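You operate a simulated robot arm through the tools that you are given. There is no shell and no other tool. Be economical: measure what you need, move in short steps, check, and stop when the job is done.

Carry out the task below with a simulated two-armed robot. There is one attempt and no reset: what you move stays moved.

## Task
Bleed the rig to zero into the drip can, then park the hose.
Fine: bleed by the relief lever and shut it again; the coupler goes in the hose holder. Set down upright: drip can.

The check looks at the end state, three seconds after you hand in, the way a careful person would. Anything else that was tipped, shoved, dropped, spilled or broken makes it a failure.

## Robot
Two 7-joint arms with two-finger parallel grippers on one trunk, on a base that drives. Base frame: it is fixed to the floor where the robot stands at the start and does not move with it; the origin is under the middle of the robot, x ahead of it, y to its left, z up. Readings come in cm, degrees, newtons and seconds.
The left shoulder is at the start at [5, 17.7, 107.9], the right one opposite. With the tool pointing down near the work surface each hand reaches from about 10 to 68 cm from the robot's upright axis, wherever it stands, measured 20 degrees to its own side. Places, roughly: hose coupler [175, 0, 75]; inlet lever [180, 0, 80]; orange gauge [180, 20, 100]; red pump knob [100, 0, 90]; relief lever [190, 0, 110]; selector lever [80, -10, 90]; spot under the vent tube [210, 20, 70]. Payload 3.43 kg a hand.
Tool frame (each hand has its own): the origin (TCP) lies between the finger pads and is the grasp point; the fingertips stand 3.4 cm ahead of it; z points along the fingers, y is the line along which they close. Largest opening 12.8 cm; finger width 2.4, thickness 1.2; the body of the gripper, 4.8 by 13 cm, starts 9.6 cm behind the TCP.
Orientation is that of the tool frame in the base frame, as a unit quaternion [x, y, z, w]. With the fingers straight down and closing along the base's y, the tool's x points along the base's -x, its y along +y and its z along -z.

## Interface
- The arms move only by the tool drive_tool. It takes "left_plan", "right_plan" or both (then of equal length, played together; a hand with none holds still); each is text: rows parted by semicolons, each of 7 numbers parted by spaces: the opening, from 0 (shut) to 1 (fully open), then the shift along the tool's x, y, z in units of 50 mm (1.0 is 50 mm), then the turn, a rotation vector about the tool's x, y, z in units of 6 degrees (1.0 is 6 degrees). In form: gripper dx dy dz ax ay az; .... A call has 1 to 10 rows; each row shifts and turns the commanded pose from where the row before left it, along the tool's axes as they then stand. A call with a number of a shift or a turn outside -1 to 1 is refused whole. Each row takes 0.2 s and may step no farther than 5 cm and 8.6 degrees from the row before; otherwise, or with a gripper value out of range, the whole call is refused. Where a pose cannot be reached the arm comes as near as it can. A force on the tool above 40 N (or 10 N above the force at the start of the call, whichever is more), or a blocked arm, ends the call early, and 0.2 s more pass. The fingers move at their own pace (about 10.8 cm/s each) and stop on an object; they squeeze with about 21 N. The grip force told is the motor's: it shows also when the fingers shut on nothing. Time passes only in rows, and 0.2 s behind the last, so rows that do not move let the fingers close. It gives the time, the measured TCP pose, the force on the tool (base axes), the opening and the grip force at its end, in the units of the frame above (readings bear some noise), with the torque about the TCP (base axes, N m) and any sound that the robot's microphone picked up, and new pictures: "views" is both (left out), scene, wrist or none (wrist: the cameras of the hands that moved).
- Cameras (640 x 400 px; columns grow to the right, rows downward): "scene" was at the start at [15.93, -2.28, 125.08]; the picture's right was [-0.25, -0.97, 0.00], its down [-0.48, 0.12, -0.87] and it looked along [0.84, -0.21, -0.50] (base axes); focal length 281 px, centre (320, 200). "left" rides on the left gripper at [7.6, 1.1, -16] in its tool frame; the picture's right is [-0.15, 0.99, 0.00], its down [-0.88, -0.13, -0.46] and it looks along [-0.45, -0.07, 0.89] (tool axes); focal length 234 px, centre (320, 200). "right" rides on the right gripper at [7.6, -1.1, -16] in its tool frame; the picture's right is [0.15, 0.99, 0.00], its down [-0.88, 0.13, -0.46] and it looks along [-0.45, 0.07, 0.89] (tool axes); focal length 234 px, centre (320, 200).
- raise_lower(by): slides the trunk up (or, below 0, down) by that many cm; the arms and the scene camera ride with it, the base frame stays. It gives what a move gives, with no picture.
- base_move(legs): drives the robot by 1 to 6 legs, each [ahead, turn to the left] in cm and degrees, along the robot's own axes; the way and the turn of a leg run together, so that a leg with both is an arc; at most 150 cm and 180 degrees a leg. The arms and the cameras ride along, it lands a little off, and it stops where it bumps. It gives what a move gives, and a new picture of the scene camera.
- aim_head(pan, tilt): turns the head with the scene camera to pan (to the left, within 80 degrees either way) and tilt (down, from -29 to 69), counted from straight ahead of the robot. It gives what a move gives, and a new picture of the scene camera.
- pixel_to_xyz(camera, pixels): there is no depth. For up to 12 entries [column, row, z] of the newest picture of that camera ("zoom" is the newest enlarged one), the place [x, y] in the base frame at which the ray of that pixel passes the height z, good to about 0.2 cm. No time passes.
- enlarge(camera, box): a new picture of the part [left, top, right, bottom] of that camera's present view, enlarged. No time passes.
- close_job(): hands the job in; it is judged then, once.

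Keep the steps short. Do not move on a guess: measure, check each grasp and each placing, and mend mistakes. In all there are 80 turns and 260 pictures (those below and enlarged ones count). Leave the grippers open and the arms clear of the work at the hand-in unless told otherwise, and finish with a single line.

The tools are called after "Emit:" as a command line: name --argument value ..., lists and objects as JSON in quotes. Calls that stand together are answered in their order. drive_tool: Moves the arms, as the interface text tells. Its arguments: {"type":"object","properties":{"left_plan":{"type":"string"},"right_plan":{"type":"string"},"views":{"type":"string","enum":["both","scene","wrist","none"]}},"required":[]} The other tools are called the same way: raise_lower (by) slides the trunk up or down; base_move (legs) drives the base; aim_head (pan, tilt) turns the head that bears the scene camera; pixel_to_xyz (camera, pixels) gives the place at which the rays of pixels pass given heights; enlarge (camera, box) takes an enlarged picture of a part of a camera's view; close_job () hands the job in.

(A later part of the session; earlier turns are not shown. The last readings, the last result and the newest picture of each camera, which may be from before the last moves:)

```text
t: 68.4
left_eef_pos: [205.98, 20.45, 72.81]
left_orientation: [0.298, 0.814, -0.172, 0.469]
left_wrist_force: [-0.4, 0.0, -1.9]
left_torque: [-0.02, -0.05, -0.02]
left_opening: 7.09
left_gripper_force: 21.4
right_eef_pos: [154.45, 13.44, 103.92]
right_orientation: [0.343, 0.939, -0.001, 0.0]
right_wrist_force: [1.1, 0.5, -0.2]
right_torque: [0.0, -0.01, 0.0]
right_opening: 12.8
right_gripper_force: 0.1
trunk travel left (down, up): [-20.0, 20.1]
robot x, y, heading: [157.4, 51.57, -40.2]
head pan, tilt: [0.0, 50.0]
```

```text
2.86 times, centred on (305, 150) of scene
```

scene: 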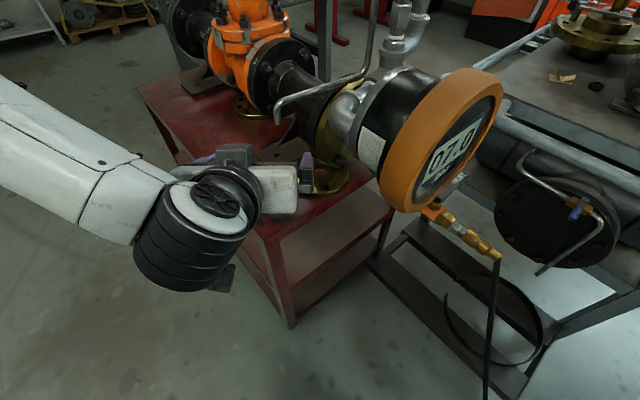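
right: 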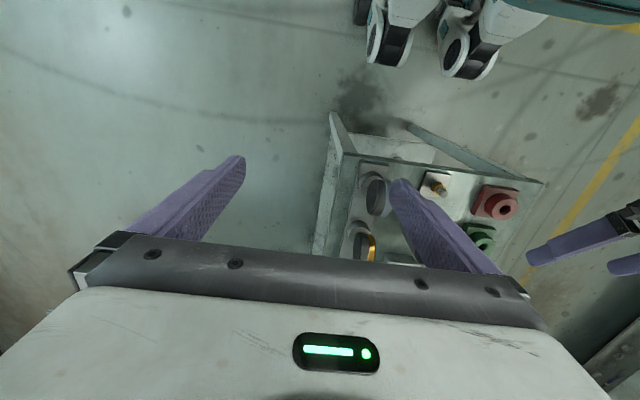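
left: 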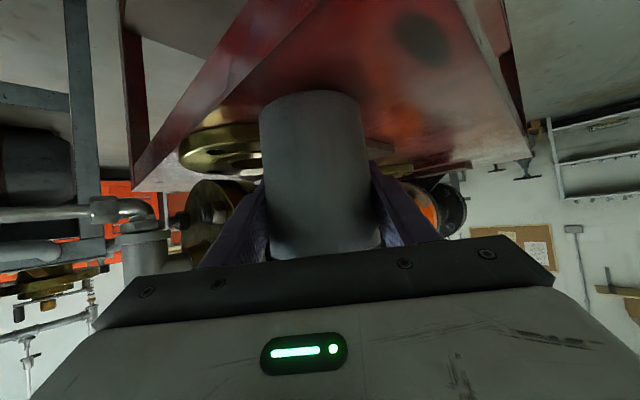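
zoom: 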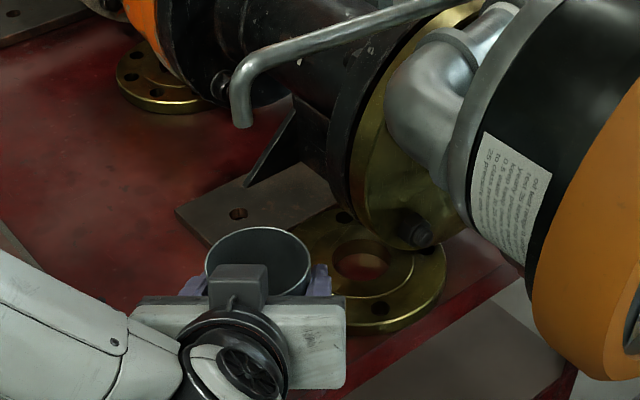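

Emit:
pixel_to_xyz --camera "zoom" --pixels '[[259, 262, 75], [259, 262, 76], [259, 262, 77], [240, 127, 87.3]]'

Emit:
drive_tool --left_plan "0.45 0.052 0 0.03 0 0 0;0.45 0.052 0 0.03 0 0 0;0.45 0.052 0 0.03 0 0 0;0.45 0 0 0 0 0 0" --views "none"

```text
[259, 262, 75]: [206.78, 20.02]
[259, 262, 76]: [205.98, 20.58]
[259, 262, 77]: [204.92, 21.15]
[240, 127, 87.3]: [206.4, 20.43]
```

```text
t: 69.4
left_eef_pos: [206.06, 20.33, 72.05]
left_orientation: [0.298, 0.813, -0.173, 0.469]
left_wrist_force: [-0.3, 0.1, -1.1]
left_torque: [-0.01, 0.01, 0.0]
left_opening: 7.12
left_gripper_force: 21.0
right_eef_pos: [154.53, 13.32, 103.81]
right_orientation: [0.343, 0.939, 0.0, 0.0]
right_wrist_force: [0.2, 0.3, 0.3]
right_torque: [-0.01, 0.02, 0.01]
right_opening: 12.81
right_gripper_force: 0.1
trunk travel left (down, up): [-20.0, 20.1]
robot x, y, heading: [157.55, 51.68, -40.3]
head pan, tilt: [0.0, 50.0]
```

Centred to within about 0.4 cm. I'll lower the last bit, release, and back out with the arm raised.

Emit:
drive_tool --left_plan "0.45 0.035 0 0.02 0 0 0;0.45 0.017 0 0.01 0 0 0;0.45 0 0 0 0 0 0;0.57 0 0 0 0 0 0;0.62 0 0 0 0 0 0;0.8 0 0 0 0 0 0;1 0 0 0 0 0 0;1 0 0 0 0 0 0" --views "wrist"

Emit:
drive_tool --left_plan "1 0.3 0 -0.52 0 0 0;1 0.3 0 -0.52 0 0 0;1 0.3 0 -0.52 0 0 0;1 0.3 0 -0.52 0 0 0;1 0 0 0 0 0 0"

Emit:
enlarge --camera "scene" --box '[240, 80, 370, 220]'

```text
t: 71.2
left_eef_pos: [205.94, 20.45, 71.49]
left_orientation: [0.297, 0.813, -0.173, 0.47]
left_wrist_force: [0.3, 0.0, -0.1]
left_torque: [0.01, -0.03, -0.01]
left_opening: 12.79
left_gripper_force: 0.1
right_eef_pos: [154.58, 13.34, 103.94]
right_orientation: [0.344, 0.939, 0.0, 0.0]
right_wrist_force: [-0.4, -0.9, 0.0]
right_torque: [-0.01, 0.0, 0.01]
right_opening: 12.79
right_gripper_force: 0.0
trunk travel left (down, up): [-20.0, 20.1]
robot x, y, heading: [157.64, 51.43, -40.2]
head pan, tilt: [0.0, 50.0]
```

left: 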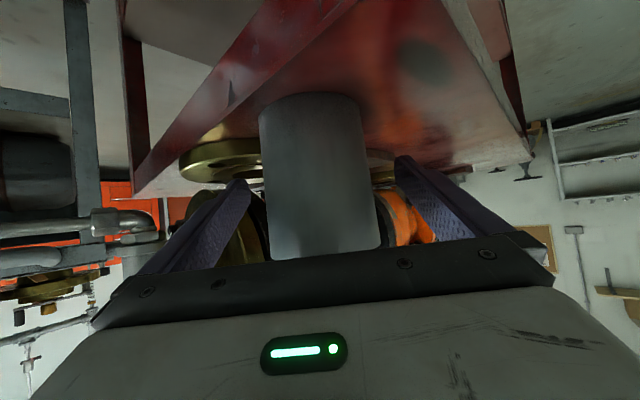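

```text
t: 72.4
left_eef_pos: [196.65, 28.13, 71.48]
left_orientation: [0.297, 0.813, -0.172, 0.47]
left_wrist_force: [-0.6, 0.1, 0.3]
left_torque: [-0.01, -0.04, 0.03]
left_opening: 12.76
left_gripper_force: 0.0
right_eef_pos: [154.47, 13.46, 103.92]
right_orientation: [0.344, 0.939, 0.0, -0.001]
right_wrist_force: [-0.3, 0.3, -0.1]
right_torque: [0.0, -0.02, -0.02]
right_opening: 12.78
right_gripper_force: 0.1
trunk travel left (down, up): [-20.0, 20.1]
robot x, y, heading: [157.45, 51.22, -40.4]
head pan, tilt: [0.0, 50.0]
```

scene: 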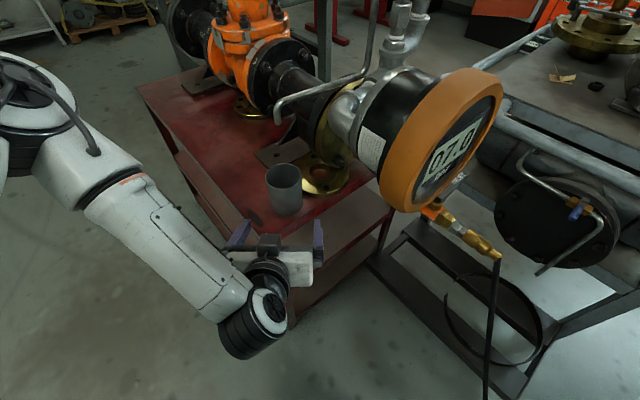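
left: 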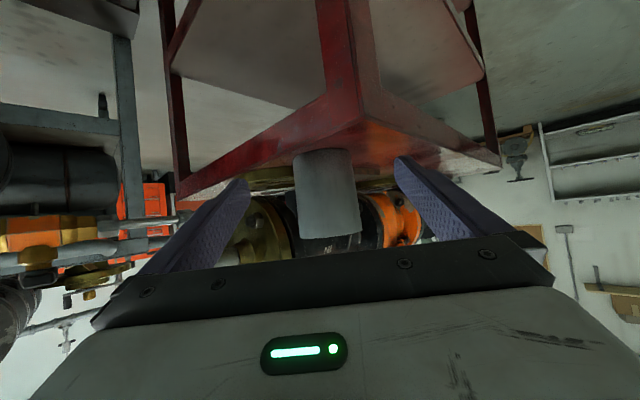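

```text
2.86 times, centred on (305, 150) of scene
```

zoom: 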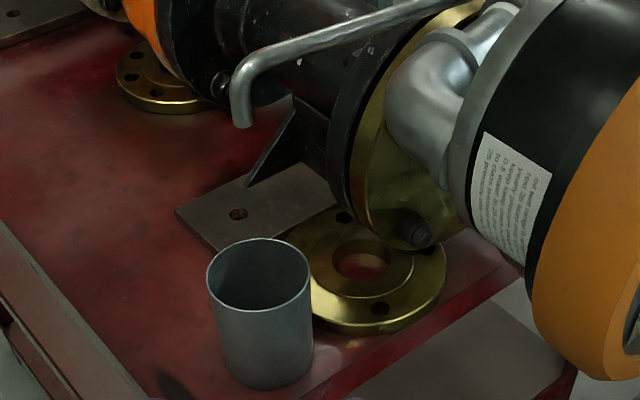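

The can is placed. Next is the relief lever, so I'll raise the trunk and look at it.

Emit:
raise_lower --by 18

Emit:
aim_head --pan -15 --tilt 35

Emit:
enlarge --camera "scene" --box '[260, 60, 400, 200]'

```text
t: 74.4
left_eef_pos: [196.77, 28.14, 89.53]
left_orientation: [0.297, 0.813, -0.172, 0.47]
left_wrist_force: [-0.2, 0.0, 0.8]
left_torque: [0.0, 0.0, 0.01]
left_opening: 12.8
left_gripper_force: 0.0
right_eef_pos: [154.45, 13.28, 121.97]
right_orientation: [0.344, 0.939, 0.0, 0.001]
right_wrist_force: [0.3, 0.2, -0.1]
right_torque: [0.03, -0.03, -0.01]
right_opening: 12.81
right_gripper_force: 0.1
trunk travel left (down, up): [-38.0, 2.1]
robot x, y, heading: [157.63, 51.72, -40.5]
head pan, tilt: [0.0, 50.0]
```

```text
t: 75.2
left_eef_pos: [196.83, 28.19, 89.45]
left_orientation: [0.298, 0.813, -0.173, 0.469]
left_wrist_force: [0.0, -0.4, 0.1]
left_torque: [-0.05, 0.03, 0.0]
left_opening: 12.83
left_gripper_force: 0.0
right_eef_pos: [154.5, 13.47, 121.84]
right_orientation: [0.344, 0.939, 0.0, 0.0]
right_wrist_force: [0.5, 1.1, -0.4]
right_torque: [-0.02, -0.01, 0.01]
right_opening: 12.81
right_gripper_force: 0.1
trunk travel left (down, up): [-38.0, 2.1]
robot x, y, heading: [157.33, 51.44, -40.1]
head pan, tilt: [-15.0, 35.0]
```

scene: 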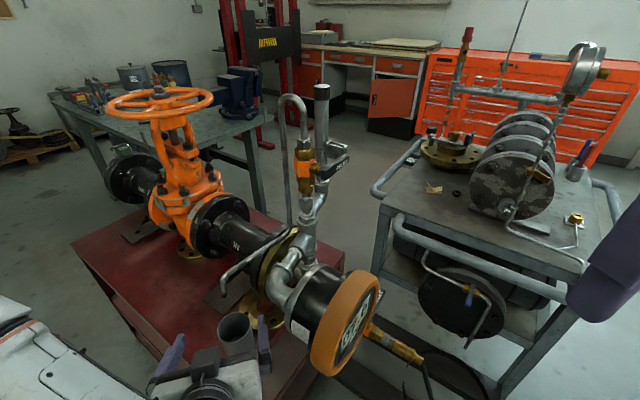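

```text
2.86 times, centred on (330, 130) of scene
```

zoom: 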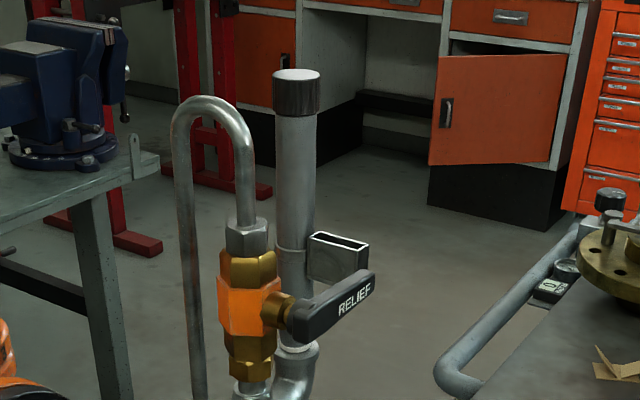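

There is an open sleeve clamped to the capped pipe, which looks like the hose holder. The RELIEF lever is beside it. I'll zoom closely on both.

Emit:
enlarge --camera "scene" --box '[300, 130, 360, 180]'

Emit:
pixel_to_xyz --camera "scene" --pixels '[[322, 91, 118], [322, 91, 115], [322, 91, 121], [341, 150, 108], [341, 150, 110], [341, 150, 112], [318, 169, 108], [318, 169, 110], [318, 169, 112], [331, 143, 110], [331, 143, 112]]'

Emit:
enlarge --camera "scene" --box '[340, 300, 460, 400]'

```text
8.00 times, centred on (330, 155) of scene
```

zoom: 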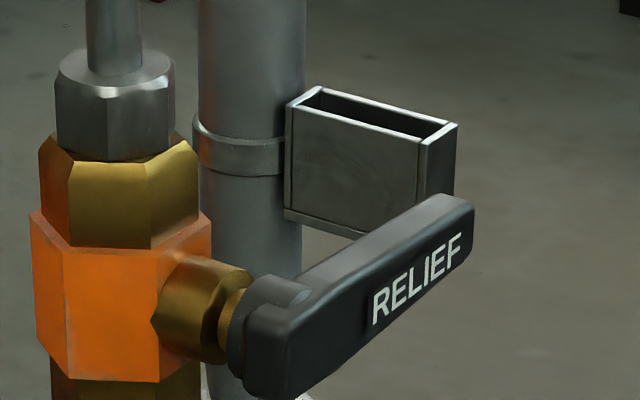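

```text
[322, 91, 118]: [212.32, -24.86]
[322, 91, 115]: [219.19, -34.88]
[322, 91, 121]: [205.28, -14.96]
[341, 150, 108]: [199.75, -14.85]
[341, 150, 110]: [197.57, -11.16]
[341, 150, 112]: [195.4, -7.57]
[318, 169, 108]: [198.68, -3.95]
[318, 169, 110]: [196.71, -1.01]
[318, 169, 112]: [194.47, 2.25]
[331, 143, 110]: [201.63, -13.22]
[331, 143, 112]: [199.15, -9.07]
```

```text
4.00 times, centred on (400, 350) of scene
```

zoom: 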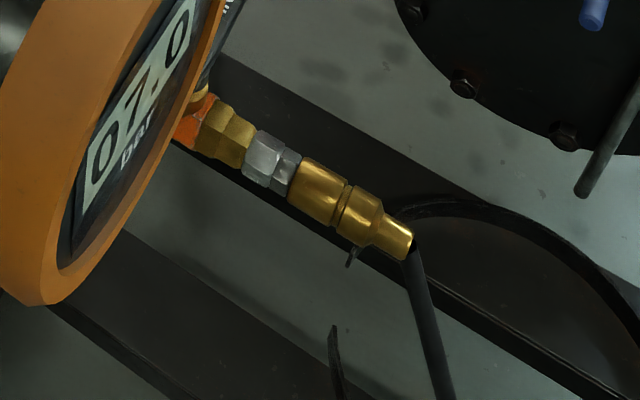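

The holder is an open-top pocket beside the capped pipe, and the RELIEF lever points along -y on a stem facing -x. I'll bring the right hand forward and yaw it to face +x.

Emit:
drive_tool --right_plan "0 -0.95 0 0 0 0 0;0 -0.95 0 0 0 0 0;0 -0.95 0 0 0 0 0;0 -0.95 0 0 0 0 0;0 0 0 0 0 0 -1;0 0 0 0 0 0 -1;0 0 0 0 0 0 -1;0 0 0 0 0 0 -1;0 0 0 0 0 0 -1;0 0 0 0 0 0 -1" --views "none"

Emit:
drive_tool --right_plan "0 0 0 0 0 -1 -0.5;0 0 0 0 0 -1 0;0 0 0 0 0 -1 0;0 0 0 0 0 -1 0;0 0 0 0 0 -1 0;0 0 0 0 0 -1 0;0 0 0 0 0 -1 0;0 0 0 0 0 -1 0;0 0 0 0 0 -1 0;0 0 0 0 0 -1 0"

```text
t: 77.4
left_eef_pos: [196.79, 28.18, 89.39]
left_orientation: [0.297, 0.813, -0.172, 0.47]
left_wrist_force: [0.4, -1.3, 1.0]
left_torque: [0.02, 0.0, -0.04]
left_opening: 12.82
left_gripper_force: 0.0
right_eef_pos: [169.01, 1.34, 121.81]
right_orientation: [0.035, 0.999, 0.0, 0.0]
right_wrist_force: [0.7, 0.4, -0.1]
right_torque: [0.01, 0.01, 0.01]
right_opening: 0.0
right_gripper_force: 20.4
trunk travel left (down, up): [-38.0, 2.1]
robot x, y, heading: [157.45, 51.56, -40.3]
head pan, tilt: [-15.0, 35.0]
```

```text
t: 79.6
left_eef_pos: [196.68, 28.06, 89.55]
left_orientation: [0.297, 0.813, -0.172, 0.47]
left_wrist_force: [0.9, 0.5, 0.5]
left_torque: [-0.01, 0.01, -0.02]
left_opening: 12.8
left_gripper_force: 0.0
right_eef_pos: [167.06, 3.03, 123.18]
right_orientation: [0.01, 0.891, -0.006, 0.454]
right_wrist_force: [-0.3, 0.1, 0.8]
right_torque: [-0.01, 0.01, -0.02]
right_opening: 0.02
right_gripper_force: 20.8
right hand out of reach, approached as far as the arm can: row 7, 8, 9, 10
trunk travel left (down, up): [-38.0, 2.1]
robot x, y, heading: [157.58, 51.7, -40.5]
head pan, tilt: [-15.0, 35.0]
```

scene: 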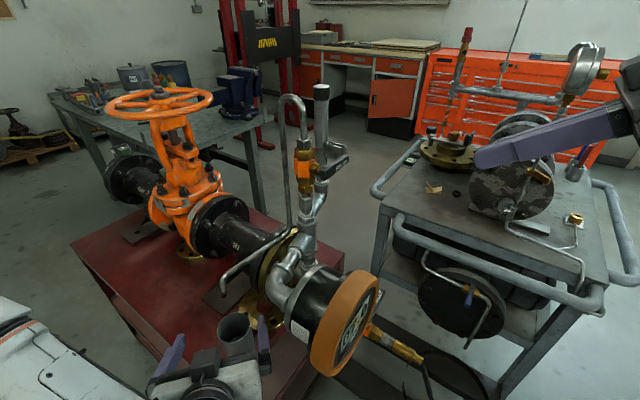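
right: 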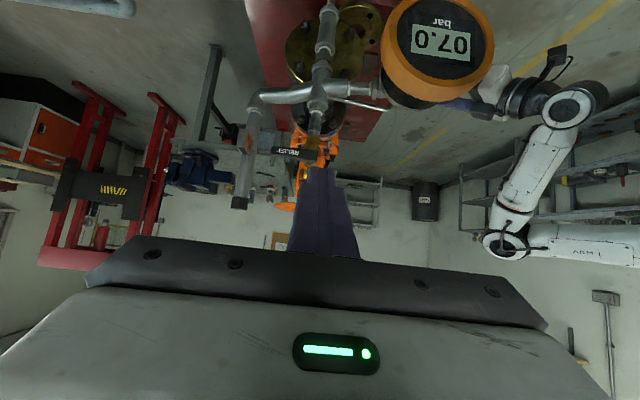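

Both cameras now see the lever. I'll enlarge the right camera's view and triangulate.

Emit:
enlarge --camera "right" --box '[220, 80, 380, 220]'

Emit:
enlarge --camera "scene" --box '[290, 130, 360, 185]'

```text
2.86 times, centred on (300, 150) of right
```

zoom: 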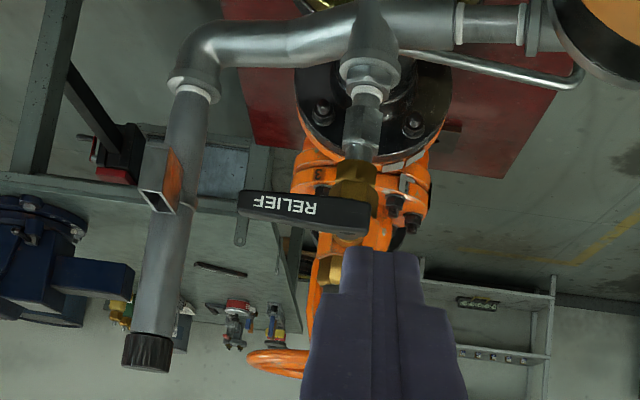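

```text
7.27 times, centred on (325, 158) of scene
```

zoom: 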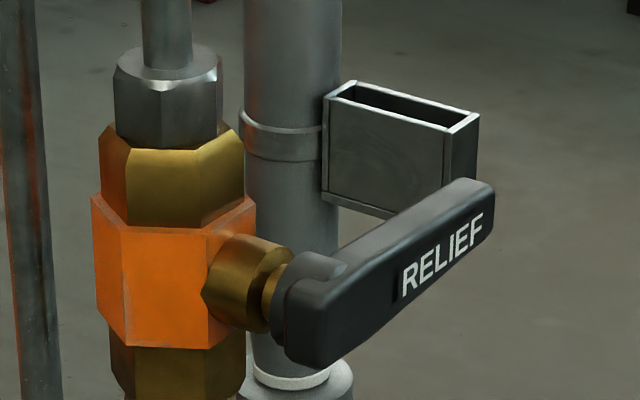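

Emit:
pixel_to_xyz --camera "right" --pixels '[[273, 150, 104], [273, 150, 108], [273, 150, 112], [315, 155, 104], [315, 155, 108], [315, 155, 112], [243, 148, 106], [243, 148, 110], [243, 148, 114], [239, 204, 118], [239, 204, 122]]'

Emit:
pixel_to_xyz --camera "scene" --pixels '[[347, 161, 104], [347, 161, 108], [347, 161, 112], [323, 173, 104], [323, 173, 108], [323, 173, 112], [336, 145, 106], [336, 145, 110], [336, 145, 114], [322, 91, 122]]'

```text
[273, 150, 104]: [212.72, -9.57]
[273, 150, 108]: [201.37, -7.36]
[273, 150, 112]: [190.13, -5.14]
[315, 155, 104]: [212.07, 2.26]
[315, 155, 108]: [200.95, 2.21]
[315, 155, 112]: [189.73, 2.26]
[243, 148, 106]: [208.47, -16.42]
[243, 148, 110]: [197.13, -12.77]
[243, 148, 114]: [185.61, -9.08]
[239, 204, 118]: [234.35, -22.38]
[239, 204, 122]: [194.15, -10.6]
```

```text
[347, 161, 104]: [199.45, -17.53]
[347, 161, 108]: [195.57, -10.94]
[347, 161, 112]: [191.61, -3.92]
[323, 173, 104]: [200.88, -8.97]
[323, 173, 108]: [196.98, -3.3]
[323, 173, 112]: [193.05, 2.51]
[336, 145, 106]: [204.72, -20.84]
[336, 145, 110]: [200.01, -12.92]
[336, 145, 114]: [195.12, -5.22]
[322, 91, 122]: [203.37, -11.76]
```

Lever tip is (192.8,-5.7,111) and its stem is near (191.5,2,111.5). The holder pocket is at about (198,-12.7,110). I'll bring the closed fingers to just before the lever, slightly above it.

Emit:
drive_tool --right_plan "0 -0.26 -0.267 0.797 0 0 0;0 -0.26 -0.267 0.797 0 0 0;0 -0.26 -0.267 0.797 0 0 0;0 -0.26 -0.267 0.797 0 0 0;0 0 0 0 0 0 0"

```text
t: 80.8
left_eef_pos: [196.78, 28.21, 89.55]
left_orientation: [0.297, 0.813, -0.173, 0.47]
left_wrist_force: [0.7, -0.2, 0.7]
left_torque: [0.02, 0.04, 0.04]
left_opening: 12.8
left_gripper_force: 0.0
right_eef_pos: [173.3, 3.01, 120.58]
right_orientation: [0.013, 0.892, -0.003, 0.452]
right_wrist_force: [0.1, -0.2, 0.7]
right_torque: [-0.03, 0.01, -0.02]
right_opening: 0.0
right_gripper_force: 20.9
right hand out of reach, approached as far as the arm can: row 1, 2, 3, 4
trunk travel left (down, up): [-38.0, 2.1]
robot x, y, heading: [157.46, 51.79, -40.2]
head pan, tilt: [-15.0, 35.0]
```

scene: 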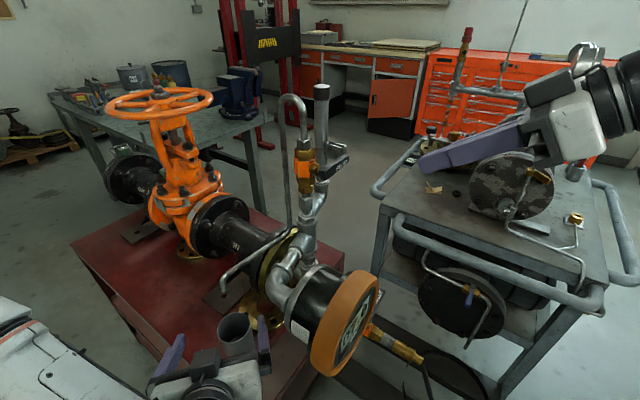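
right: 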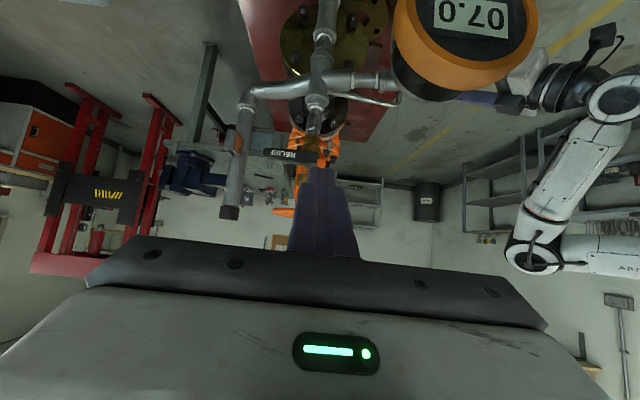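

The hand can't reach while facing +x from this stance. I'll yaw it back right by 36° so it lines up with the robot, then retry.

Emit:
drive_tool --right_plan "0 0 0 0 0.81 0 0.588;0 0 0 0 0.81 0 0.588;0 0 0 0 0.81 0 0.588;0 0 0 0 0.81 0 0.588;0 0 0 0 0.81 0 0.588;0 0 0 0 0.81 0 0.588;0 0 0 0 0 0 0" --views "wrist"

```text
t: 82.4
left_eef_pos: [196.72, 28.06, 89.46]
left_orientation: [0.296, 0.813, -0.172, 0.47]
left_wrist_force: [-0.2, 0.1, 0.0]
left_torque: [0.0, 0.02, -0.01]
left_opening: 12.82
left_gripper_force: 0.1
right_eef_pos: [173.27, 2.98, 120.62]
right_orientation: [0.285, 0.844, -0.146, 0.43]
right_wrist_force: [0.0, -0.7, -0.3]
right_torque: [0.02, 0.01, -0.03]
right_opening: 0.01
right_gripper_force: 21.3
trunk travel left (down, up): [-38.0, 2.1]
robot x, y, heading: [157.49, 51.3, -40.3]
head pan, tilt: [-15.0, 35.0]
```

right: 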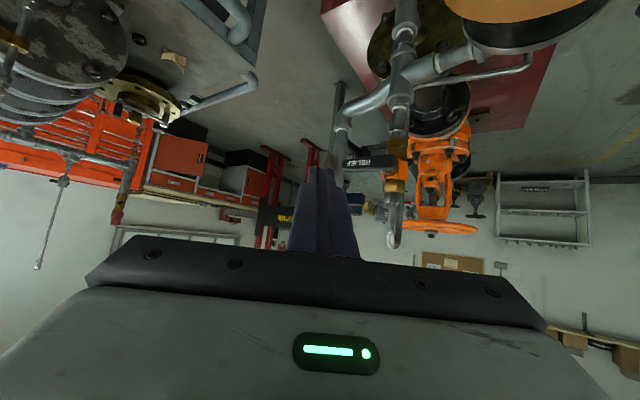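

Emit:
drive_tool --right_plan "0 -0.272 0.226 0.716 0 0 0;0 -0.272 0.226 0.716 0 0 0;0 -0.272 0.226 0.716 0 0 0;0 -0.272 0.226 0.716 0 0 0;0 0 0 0 0 0 0"

Emit:
enlarge --camera "scene" --box '[260, 90, 400, 200]'

```text
t: 83.6
left_eef_pos: [196.63, 28.22, 89.54]
left_orientation: [0.297, 0.813, -0.172, 0.471]
left_wrist_force: [-0.1, 0.1, 0.3]
left_torque: [0.03, -0.04, -0.01]
left_opening: 12.82
left_gripper_force: 0.1
right_eef_pos: [187.7, -2.47, 116.59]
right_orientation: [0.284, 0.844, -0.146, 0.43]
right_wrist_force: [1.0, -0.2, -0.1]
right_torque: [-0.02, 0.03, 0.02]
right_opening: 0.0
right_gripper_force: 20.9
trunk travel left (down, up): [-38.0, 2.1]
robot x, y, heading: [157.59, 51.56, -40.1]
head pan, tilt: [-15.0, 35.0]
```

scene: 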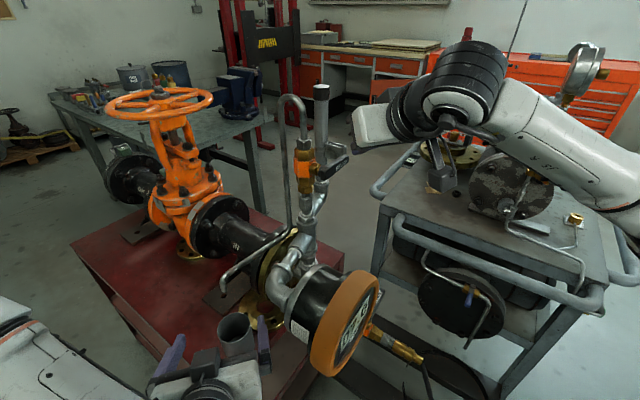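
right: 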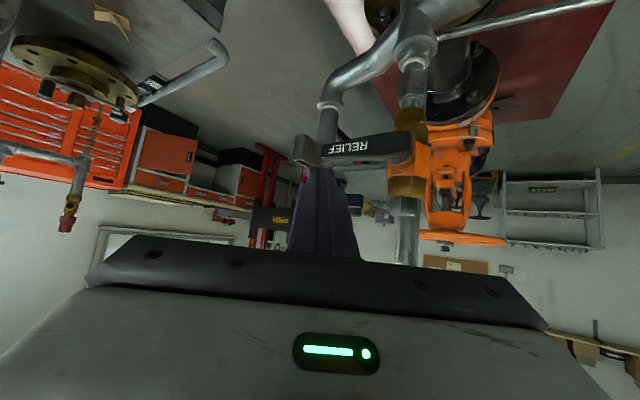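

```text
3.64 times, centred on (330, 145) of scene
```

zoom: 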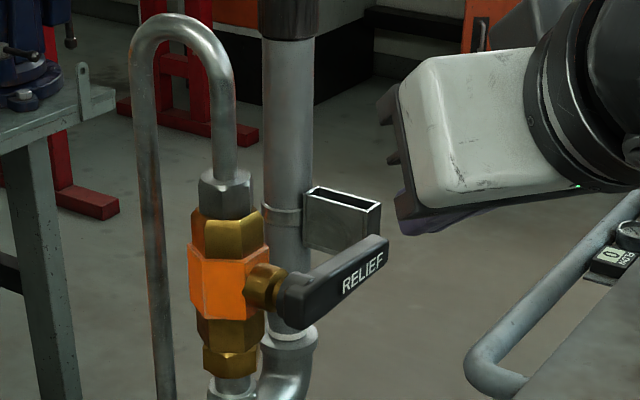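

The fingertips are just in front of and above the lever's end. I'll go over it, then press down 2.5 cm as a test.

Emit:
drive_tool --right_plan "0 -0.272 0.3 0.716 0 0 0;0 0.1 0 0.07 0 0 0;0 0.16 0 0.118 0 0 0;0 0.16 0 0.118 0 0 0;0 0 0 0 0 0 0"

Emit:
enlarge --camera "scene" --box '[260, 90, 400, 200]'

```text
t: 84.7
left_eef_pos: [196.66, 28.21, 89.49]
left_orientation: [0.297, 0.813, -0.172, 0.47]
left_wrist_force: [-0.1, -0.9, -0.3]
left_torque: [0.0, -0.03, 0.01]
left_opening: 12.79
left_gripper_force: 0.1
right_eef_pos: [191.71, -3.69, 115.03]
right_orientation: [0.282, 0.834, -0.15, 0.449]
right_wrist_force: [-0.3, 1.1, 10.9]
right_torque: [-0.09, -0.19, 0.17]
right_opening: 0.0
right_gripper_force: 20.8
trunk travel left (down, up): [-38.0, 2.1]
robot x, y, heading: [157.47, 51.79, -40.2]
head pan, tilt: [-15.0, 35.0]
stopped in row 5 (right hand): the force on the tool passed its limit at 41 N (the readings are from after the stop); the commanded pose is now the measured one
```

scene: 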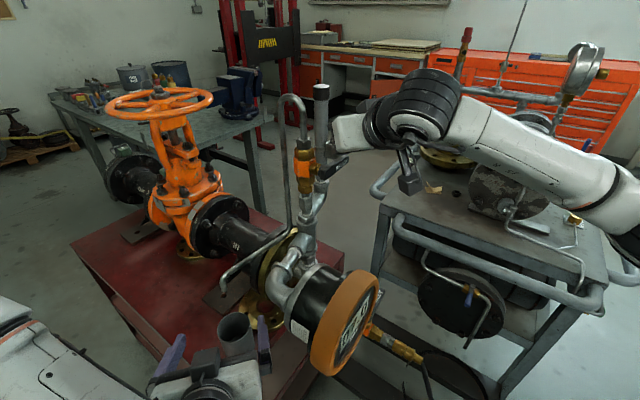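
right: 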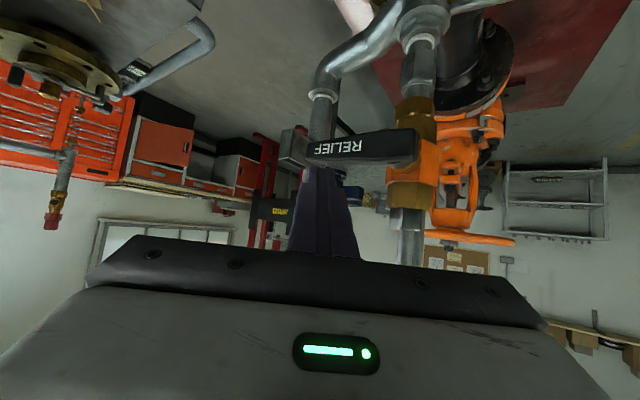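

```text
3.64 times, centred on (330, 145) of scene
```

zoom: 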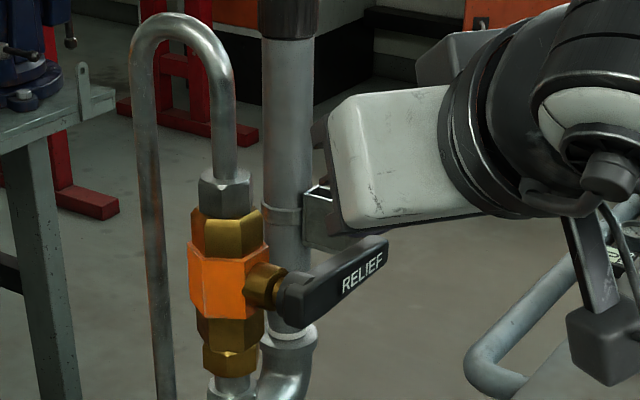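

The lever doesn't give downward at 41 N, so it opens the other way. I'll back off, drop below the lever and come in underneath.

Emit:
drive_tool --right_plan "0 -0.08 0 -0.06 0 0 0;0 0.588 0 -0.81 0 0 0;0 0.53 0 0.385 0 0 0;0 0.53 0 0.385 0 0 0;0 -0.588 0 0.81 0 0 0;0 0 0 0 0 0 0"

Emit:
enlarge --camera "scene" --box '[260, 90, 400, 200]'

```text
t: 86.1
left_eef_pos: [196.83, 28.16, 89.47]
left_orientation: [0.298, 0.813, -0.173, 0.47]
left_wrist_force: [0.4, -0.2, -0.3]
left_torque: [0.03, -0.02, 0.0]
left_opening: 12.79
left_gripper_force: 0.0
right_eef_pos: [191.73, -3.96, 108.54]
right_orientation: [0.284, 0.836, -0.15, 0.444]
right_wrist_force: [-2.3, 0.5, -1.2]
right_torque: [-0.02, -0.01, -0.01]
right_opening: 0.03
right_gripper_force: 21.3
trunk travel left (down, up): [-38.0, 2.1]
robot x, y, heading: [157.09, 51.6, -40.3]
head pan, tilt: [-15.0, 35.0]
```

scene: 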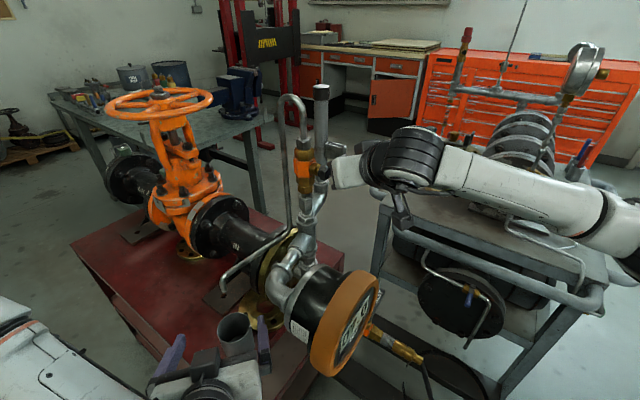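
right: 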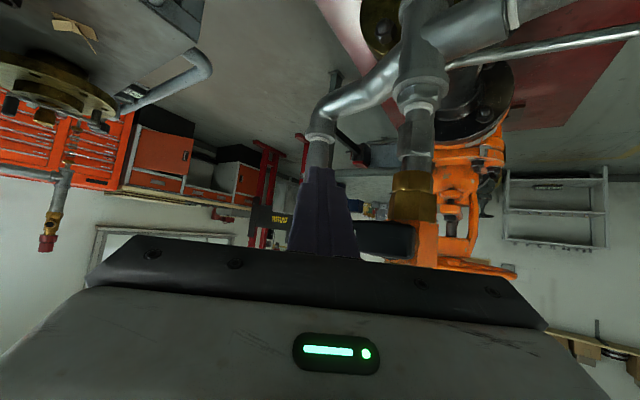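

```text
3.64 times, centred on (330, 145) of scene
```

zoom: 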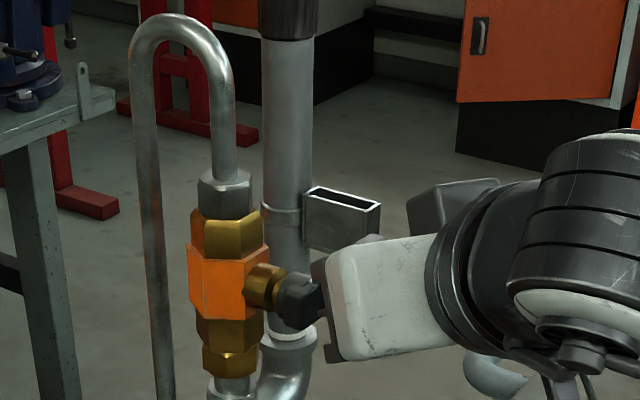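

The fingers are now under the lever. I'll push up 5 cm gently.

Emit:
drive_tool --right_plan "0 -0.162 0 -0.118 0 0 0;0 -0.162 0 -0.118 0 0 0;0 -0.162 0 -0.118 0 0 0;0 -0.162 0 -0.118 0 0 0;0 -0.162 0 -0.118 0 0 0;0 0 0 0 0 0 0"

Emit:
enlarge --camera "scene" --box '[260, 90, 400, 200]'

Emit:
enlarge --camera "scene" --box '[210, 210, 400, 390]'

```text
t: 87.5
left_eef_pos: [196.77, 28.04, 89.44]
left_orientation: [0.297, 0.813, -0.173, 0.47]
left_wrist_force: [0.0, -0.3, 0.0]
left_torque: [-0.02, 0.02, 0.01]
left_opening: 12.78
left_gripper_force: 0.1
right_eef_pos: [191.81, -3.84, 113.52]
right_orientation: [0.282, 0.837, -0.149, 0.445]
right_wrist_force: [0.0, -0.4, 0.1]
right_torque: [0.0, 0.01, 0.05]
right_opening: 0.0
right_gripper_force: 20.8
trunk travel left (down, up): [-38.0, 2.1]
robot x, y, heading: [157.21, 51.5, -39.9]
head pan, tilt: [-15.0, 35.0]
```

scene: 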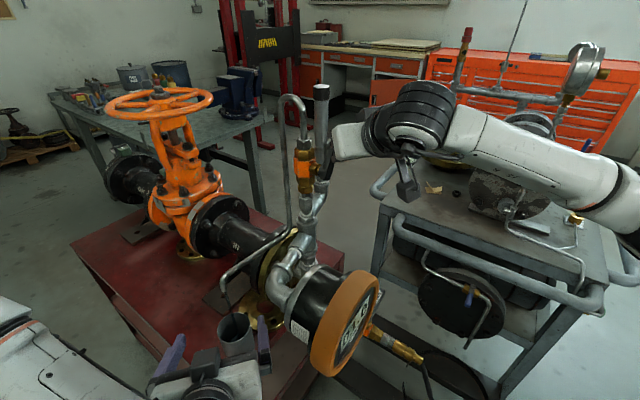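
right: 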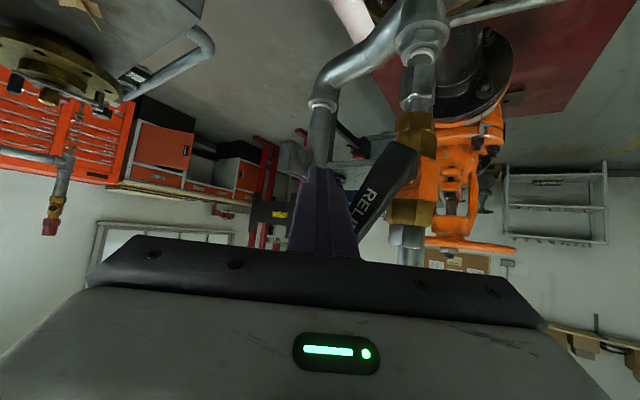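

```text
3.64 times, centred on (330, 145) of scene
```

zoom: 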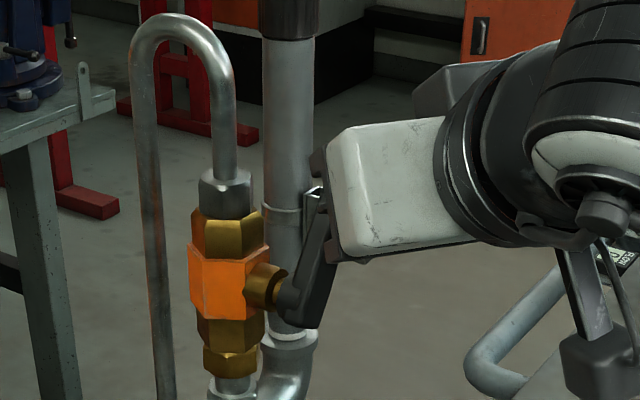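

```text
2.22 times, centred on (305, 300) of scene
```

zoom: 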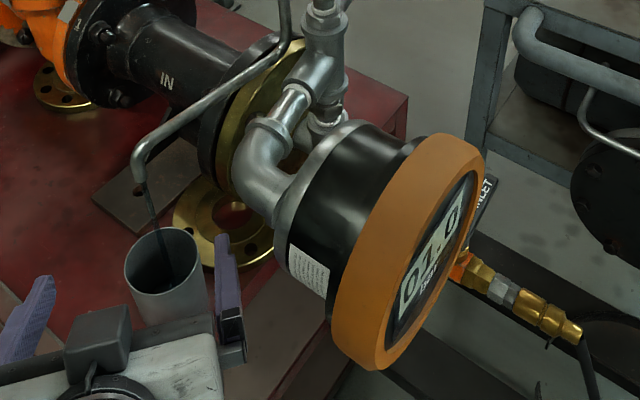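

The lever is about 50° open, and fluid is dripping from the vent into the can. I'll wait and read the gauge.

Emit:
drive_tool --right_plan "0 0 0 0 0 0 0;0 0 0 0 0 0 0;0 0 0 0 0 0 0;0 0 0 0 0 0 0;0 0 0 0 0 0 0;0 0 0 0 0 0 0;0 0 0 0 0 0 0;0 0 0 0 0 0 0;0 0 0 0 0 0 0;0 0 0 0 0 0 0" --views "none"

Emit:
enlarge --camera "scene" --box '[320, 270, 390, 370]'

Emit:
enlarge --camera "scene" --box '[200, 240, 300, 340]'

```text
t: 89.7
left_eef_pos: [196.73, 28.14, 89.47]
left_orientation: [0.297, 0.813, -0.173, 0.47]
left_wrist_force: [-0.1, -0.6, -0.2]
left_torque: [-0.01, 0.03, 0.0]
left_opening: 12.8
left_gripper_force: 0.1
right_eef_pos: [191.77, -3.79, 113.52]
right_orientation: [0.283, 0.837, -0.149, 0.445]
right_wrist_force: [0.4, 0.5, -0.9]
right_torque: [0.0, 0.01, 0.0]
right_opening: 0.0
right_gripper_force: 20.8
trunk travel left (down, up): [-38.0, 2.1]
robot x, y, heading: [157.27, 51.66, -40.3]
head pan, tilt: [-15.0, 35.0]
```

```text
4.00 times, centred on (355, 320) of scene
```

zoom: 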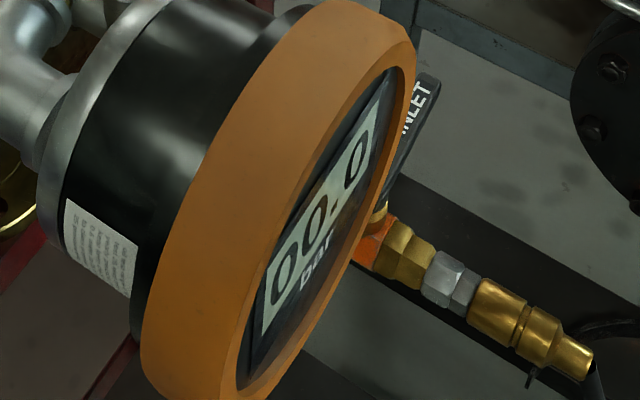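

```text
4.00 times, centred on (250, 290) of scene
```

zoom: 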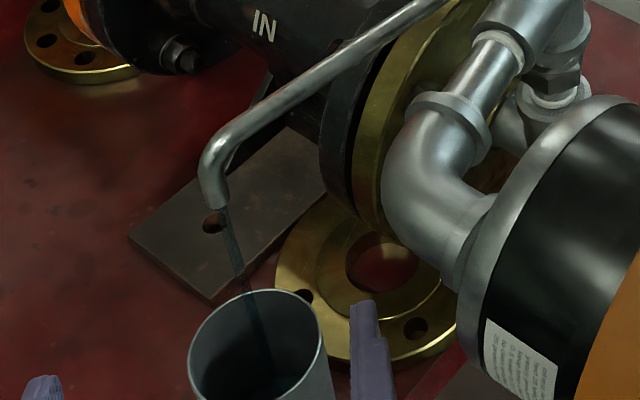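

The gauge reads 00.0. Now I'll shut the lever: back out, go above it and come forward on its upper side.

Emit:
drive_tool --right_plan "0 0.39 0 -0.535 0 0 0;0 0.39 0 -0.535 0 0 0;0 -0.342 0.485 -0.705 0 0 0;0 -0.342 0.485 -0.705 0 0 0;0 -0.39 0 0.535 0 0 0;0 -0.39 0 0.535 0 0 0;0 0 0 0 0 0 0"

Emit:
enlarge --camera "scene" --box '[260, 70, 400, 200]'

Emit:
enlarge --camera "right" --box '[240, 60, 480, 260]'

```text
t: 91.3
left_eef_pos: [196.73, 28.09, 89.28]
left_orientation: [0.297, 0.813, -0.172, 0.47]
left_wrist_force: [-0.1, 0.3, -0.6]
left_torque: [-0.02, 0.02, 0.0]
left_opening: 12.83
left_gripper_force: 0.2
right_eef_pos: [191.55, 2.34, 120.2]
right_orientation: [0.284, 0.837, -0.149, 0.444]
right_wrist_force: [-0.1, -0.3, 0.0]
right_torque: [-0.02, 0.01, 0.0]
right_opening: 0.0
right_gripper_force: 20.7
trunk travel left (down, up): [-38.0, 2.1]
robot x, y, heading: [157.46, 51.36, -40.1]
head pan, tilt: [-15.0, 35.0]
```

scene: 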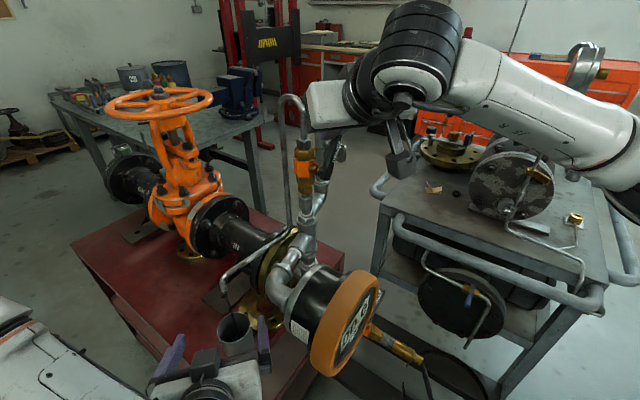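
right: 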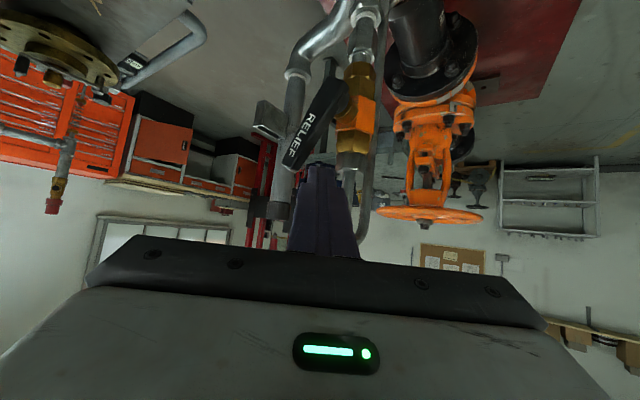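

```text
3.08 times, centred on (330, 135) of scene
```

zoom: 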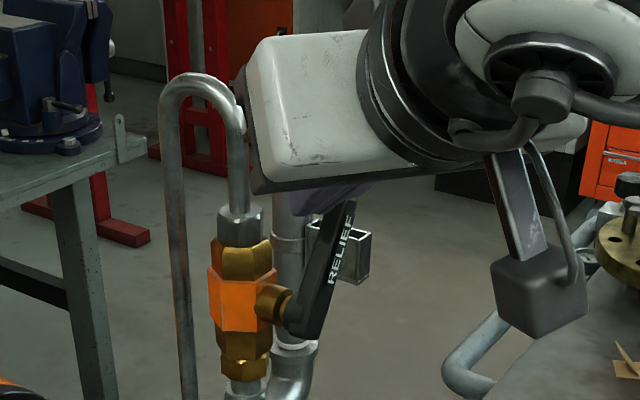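

```text
2.00 times, centred on (360, 160) of right
```

zoom: 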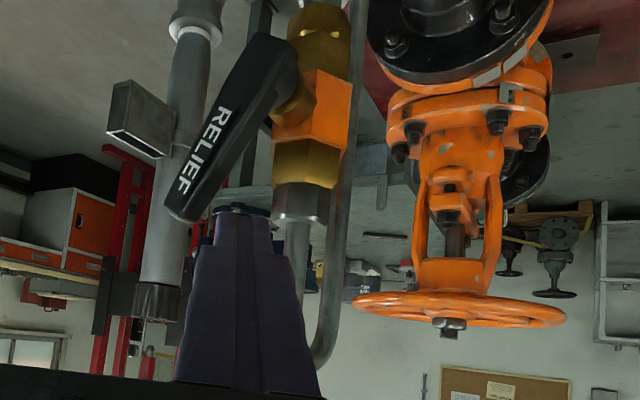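

The fingers are on the upper side of the lever. I'll sweep it down along its arc to the shut stop.

Emit:
drive_tool --right_plan "0 0.18 -0.175 0.296 0 0 0;0 0.023 -0.382 0.377 0 0 0;0 0.144 -0.167 0.262 0 0 0;0 0.144 -0.167 0.262 0 0 0;0 0.06 0 0.045 0 0 0;0 0.06 0 0.045 0 0 0;0 0 0 0 0 0 0"

Emit:
enlarge --camera "scene" --box '[260, 70, 400, 200]'

Emit:
enlarge --camera "right" --box '[240, 60, 480, 260]'

```text
t: 92.9
left_eef_pos: [196.65, 28.22, 89.65]
left_orientation: [0.298, 0.812, -0.173, 0.47]
left_wrist_force: [0.0, 0.7, 0.2]
left_torque: [0.04, -0.02, 0.02]
left_opening: 12.81
left_gripper_force: 0.0
right_eef_pos: [191.72, -3.26, 114.87]
right_orientation: [0.283, 0.832, -0.152, 0.452]
right_wrist_force: [-0.6, -3.6, 24.4]
right_torque: [-0.44, -0.41, 0.28]
right_opening: 0.01
right_gripper_force: 20.8
trunk travel left (down, up): [-38.0, 2.1]
robot x, y, heading: [157.72, 51.27, -40.4]
head pan, tilt: [-15.0, 35.0]
```

scene: 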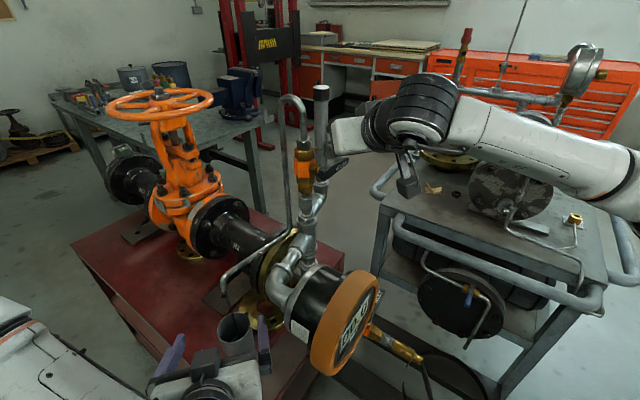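
right: 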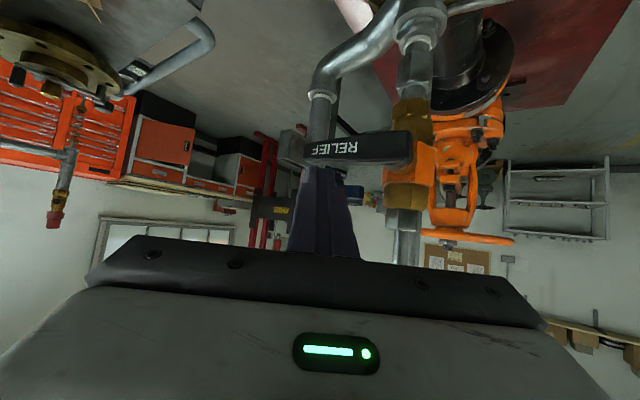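

```text
3.08 times, centred on (330, 135) of scene
```

zoom: 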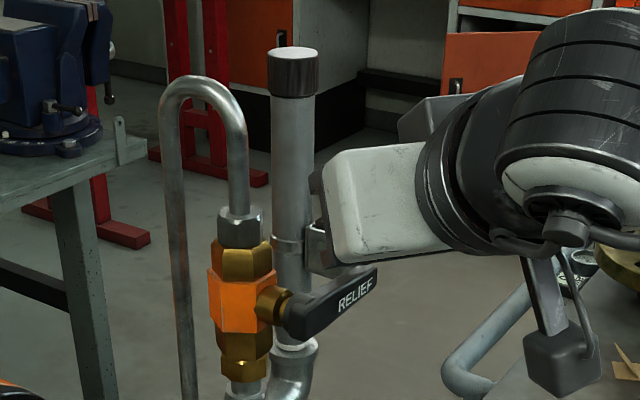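

```text
2.00 times, centred on (360, 160) of right
```

zoom: 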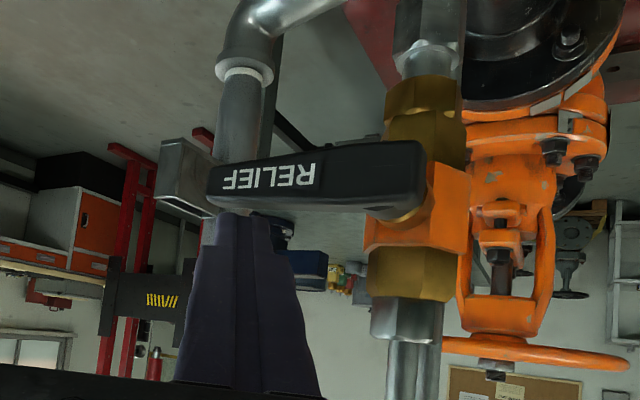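

RELIEF is back at its shut stop (24 N against it). Next I'll back the right hand off and measure the holder pocket corners.

Emit:
drive_tool --right_plan "0 -0.12 0 -0.09 0 0 0;0 0.39 0 -0.535 0 0 0;0 0.39 0 -0.535 0 0 0;0 0.39 0 -0.535 0 0 0;0.5 0.39 0 -0.535 0 0 0;0.5 0.2 0 -0.3 0 0 0;0.5 0 0 0 0 0 0" --views "wrist"

Emit:
enlarge --camera "scene" --box '[310, 135, 360, 170]'

Emit:
enlarge --camera "right" --box '[260, 80, 420, 220]'

Emit:
pixel_to_xyz --camera "scene" --pixels '[[328.5, 141.8, 110], [347, 146.3, 110], [342.2, 149.1, 110], [325.3, 143.8, 110], [328.5, 141.8, 112], [347, 146.3, 112], [342.2, 149.1, 112], [325.3, 143.8, 112]]'

```text
t: 94.5
left_eef_pos: [196.83, 28.09, 89.51]
left_orientation: [0.297, 0.814, -0.172, 0.469]
left_wrist_force: [-0.3, 0.4, 0.3]
left_torque: [0.01, 0.0, -0.01]
left_opening: 12.8
left_gripper_force: 0.1
right_eef_pos: [179.69, 5.74, 114.26]
right_orientation: [0.283, 0.837, -0.149, 0.444]
right_wrist_force: [0.5, -0.1, -0.6]
right_torque: [0.02, -0.02, 0.03]
right_opening: 6.4
right_gripper_force: 0.1
trunk travel left (down, up): [-38.0, 2.1]
robot x, y, heading: [157.46, 51.4, -40.3]
head pan, tilt: [-15.0, 35.0]
```

right: 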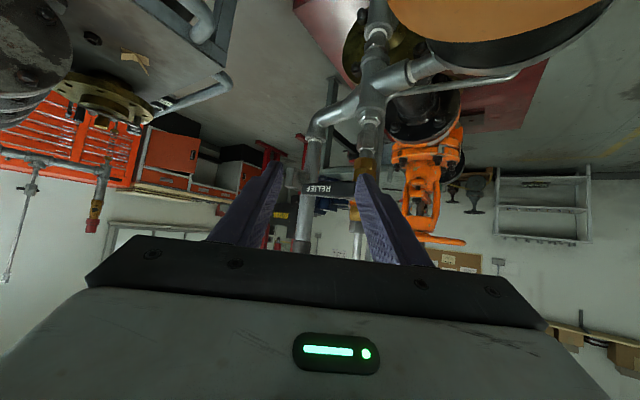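

```text
11.43 times, centred on (335, 152) of scene
```

zoom: 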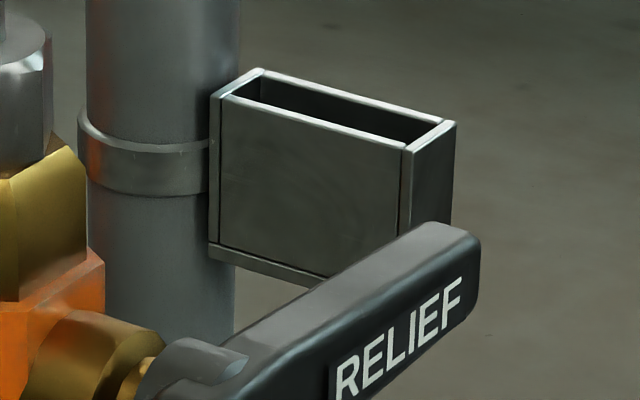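

```text
2.86 times, centred on (340, 150) of right
```

zoom: 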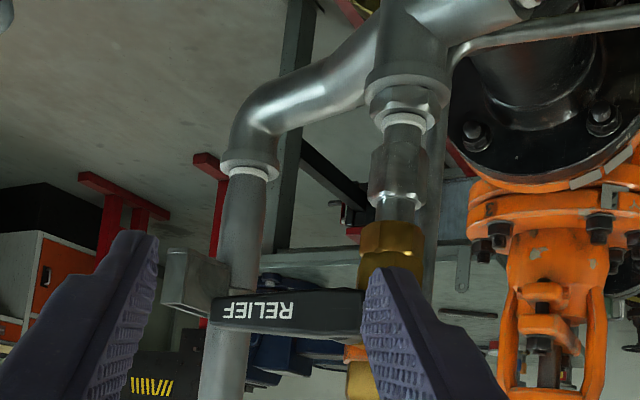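

```text
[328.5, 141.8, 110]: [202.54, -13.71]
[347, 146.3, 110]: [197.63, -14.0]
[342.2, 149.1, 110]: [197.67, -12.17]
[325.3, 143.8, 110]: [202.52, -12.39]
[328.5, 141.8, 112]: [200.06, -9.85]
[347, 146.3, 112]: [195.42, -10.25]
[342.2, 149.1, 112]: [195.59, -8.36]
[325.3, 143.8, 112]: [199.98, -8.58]
```

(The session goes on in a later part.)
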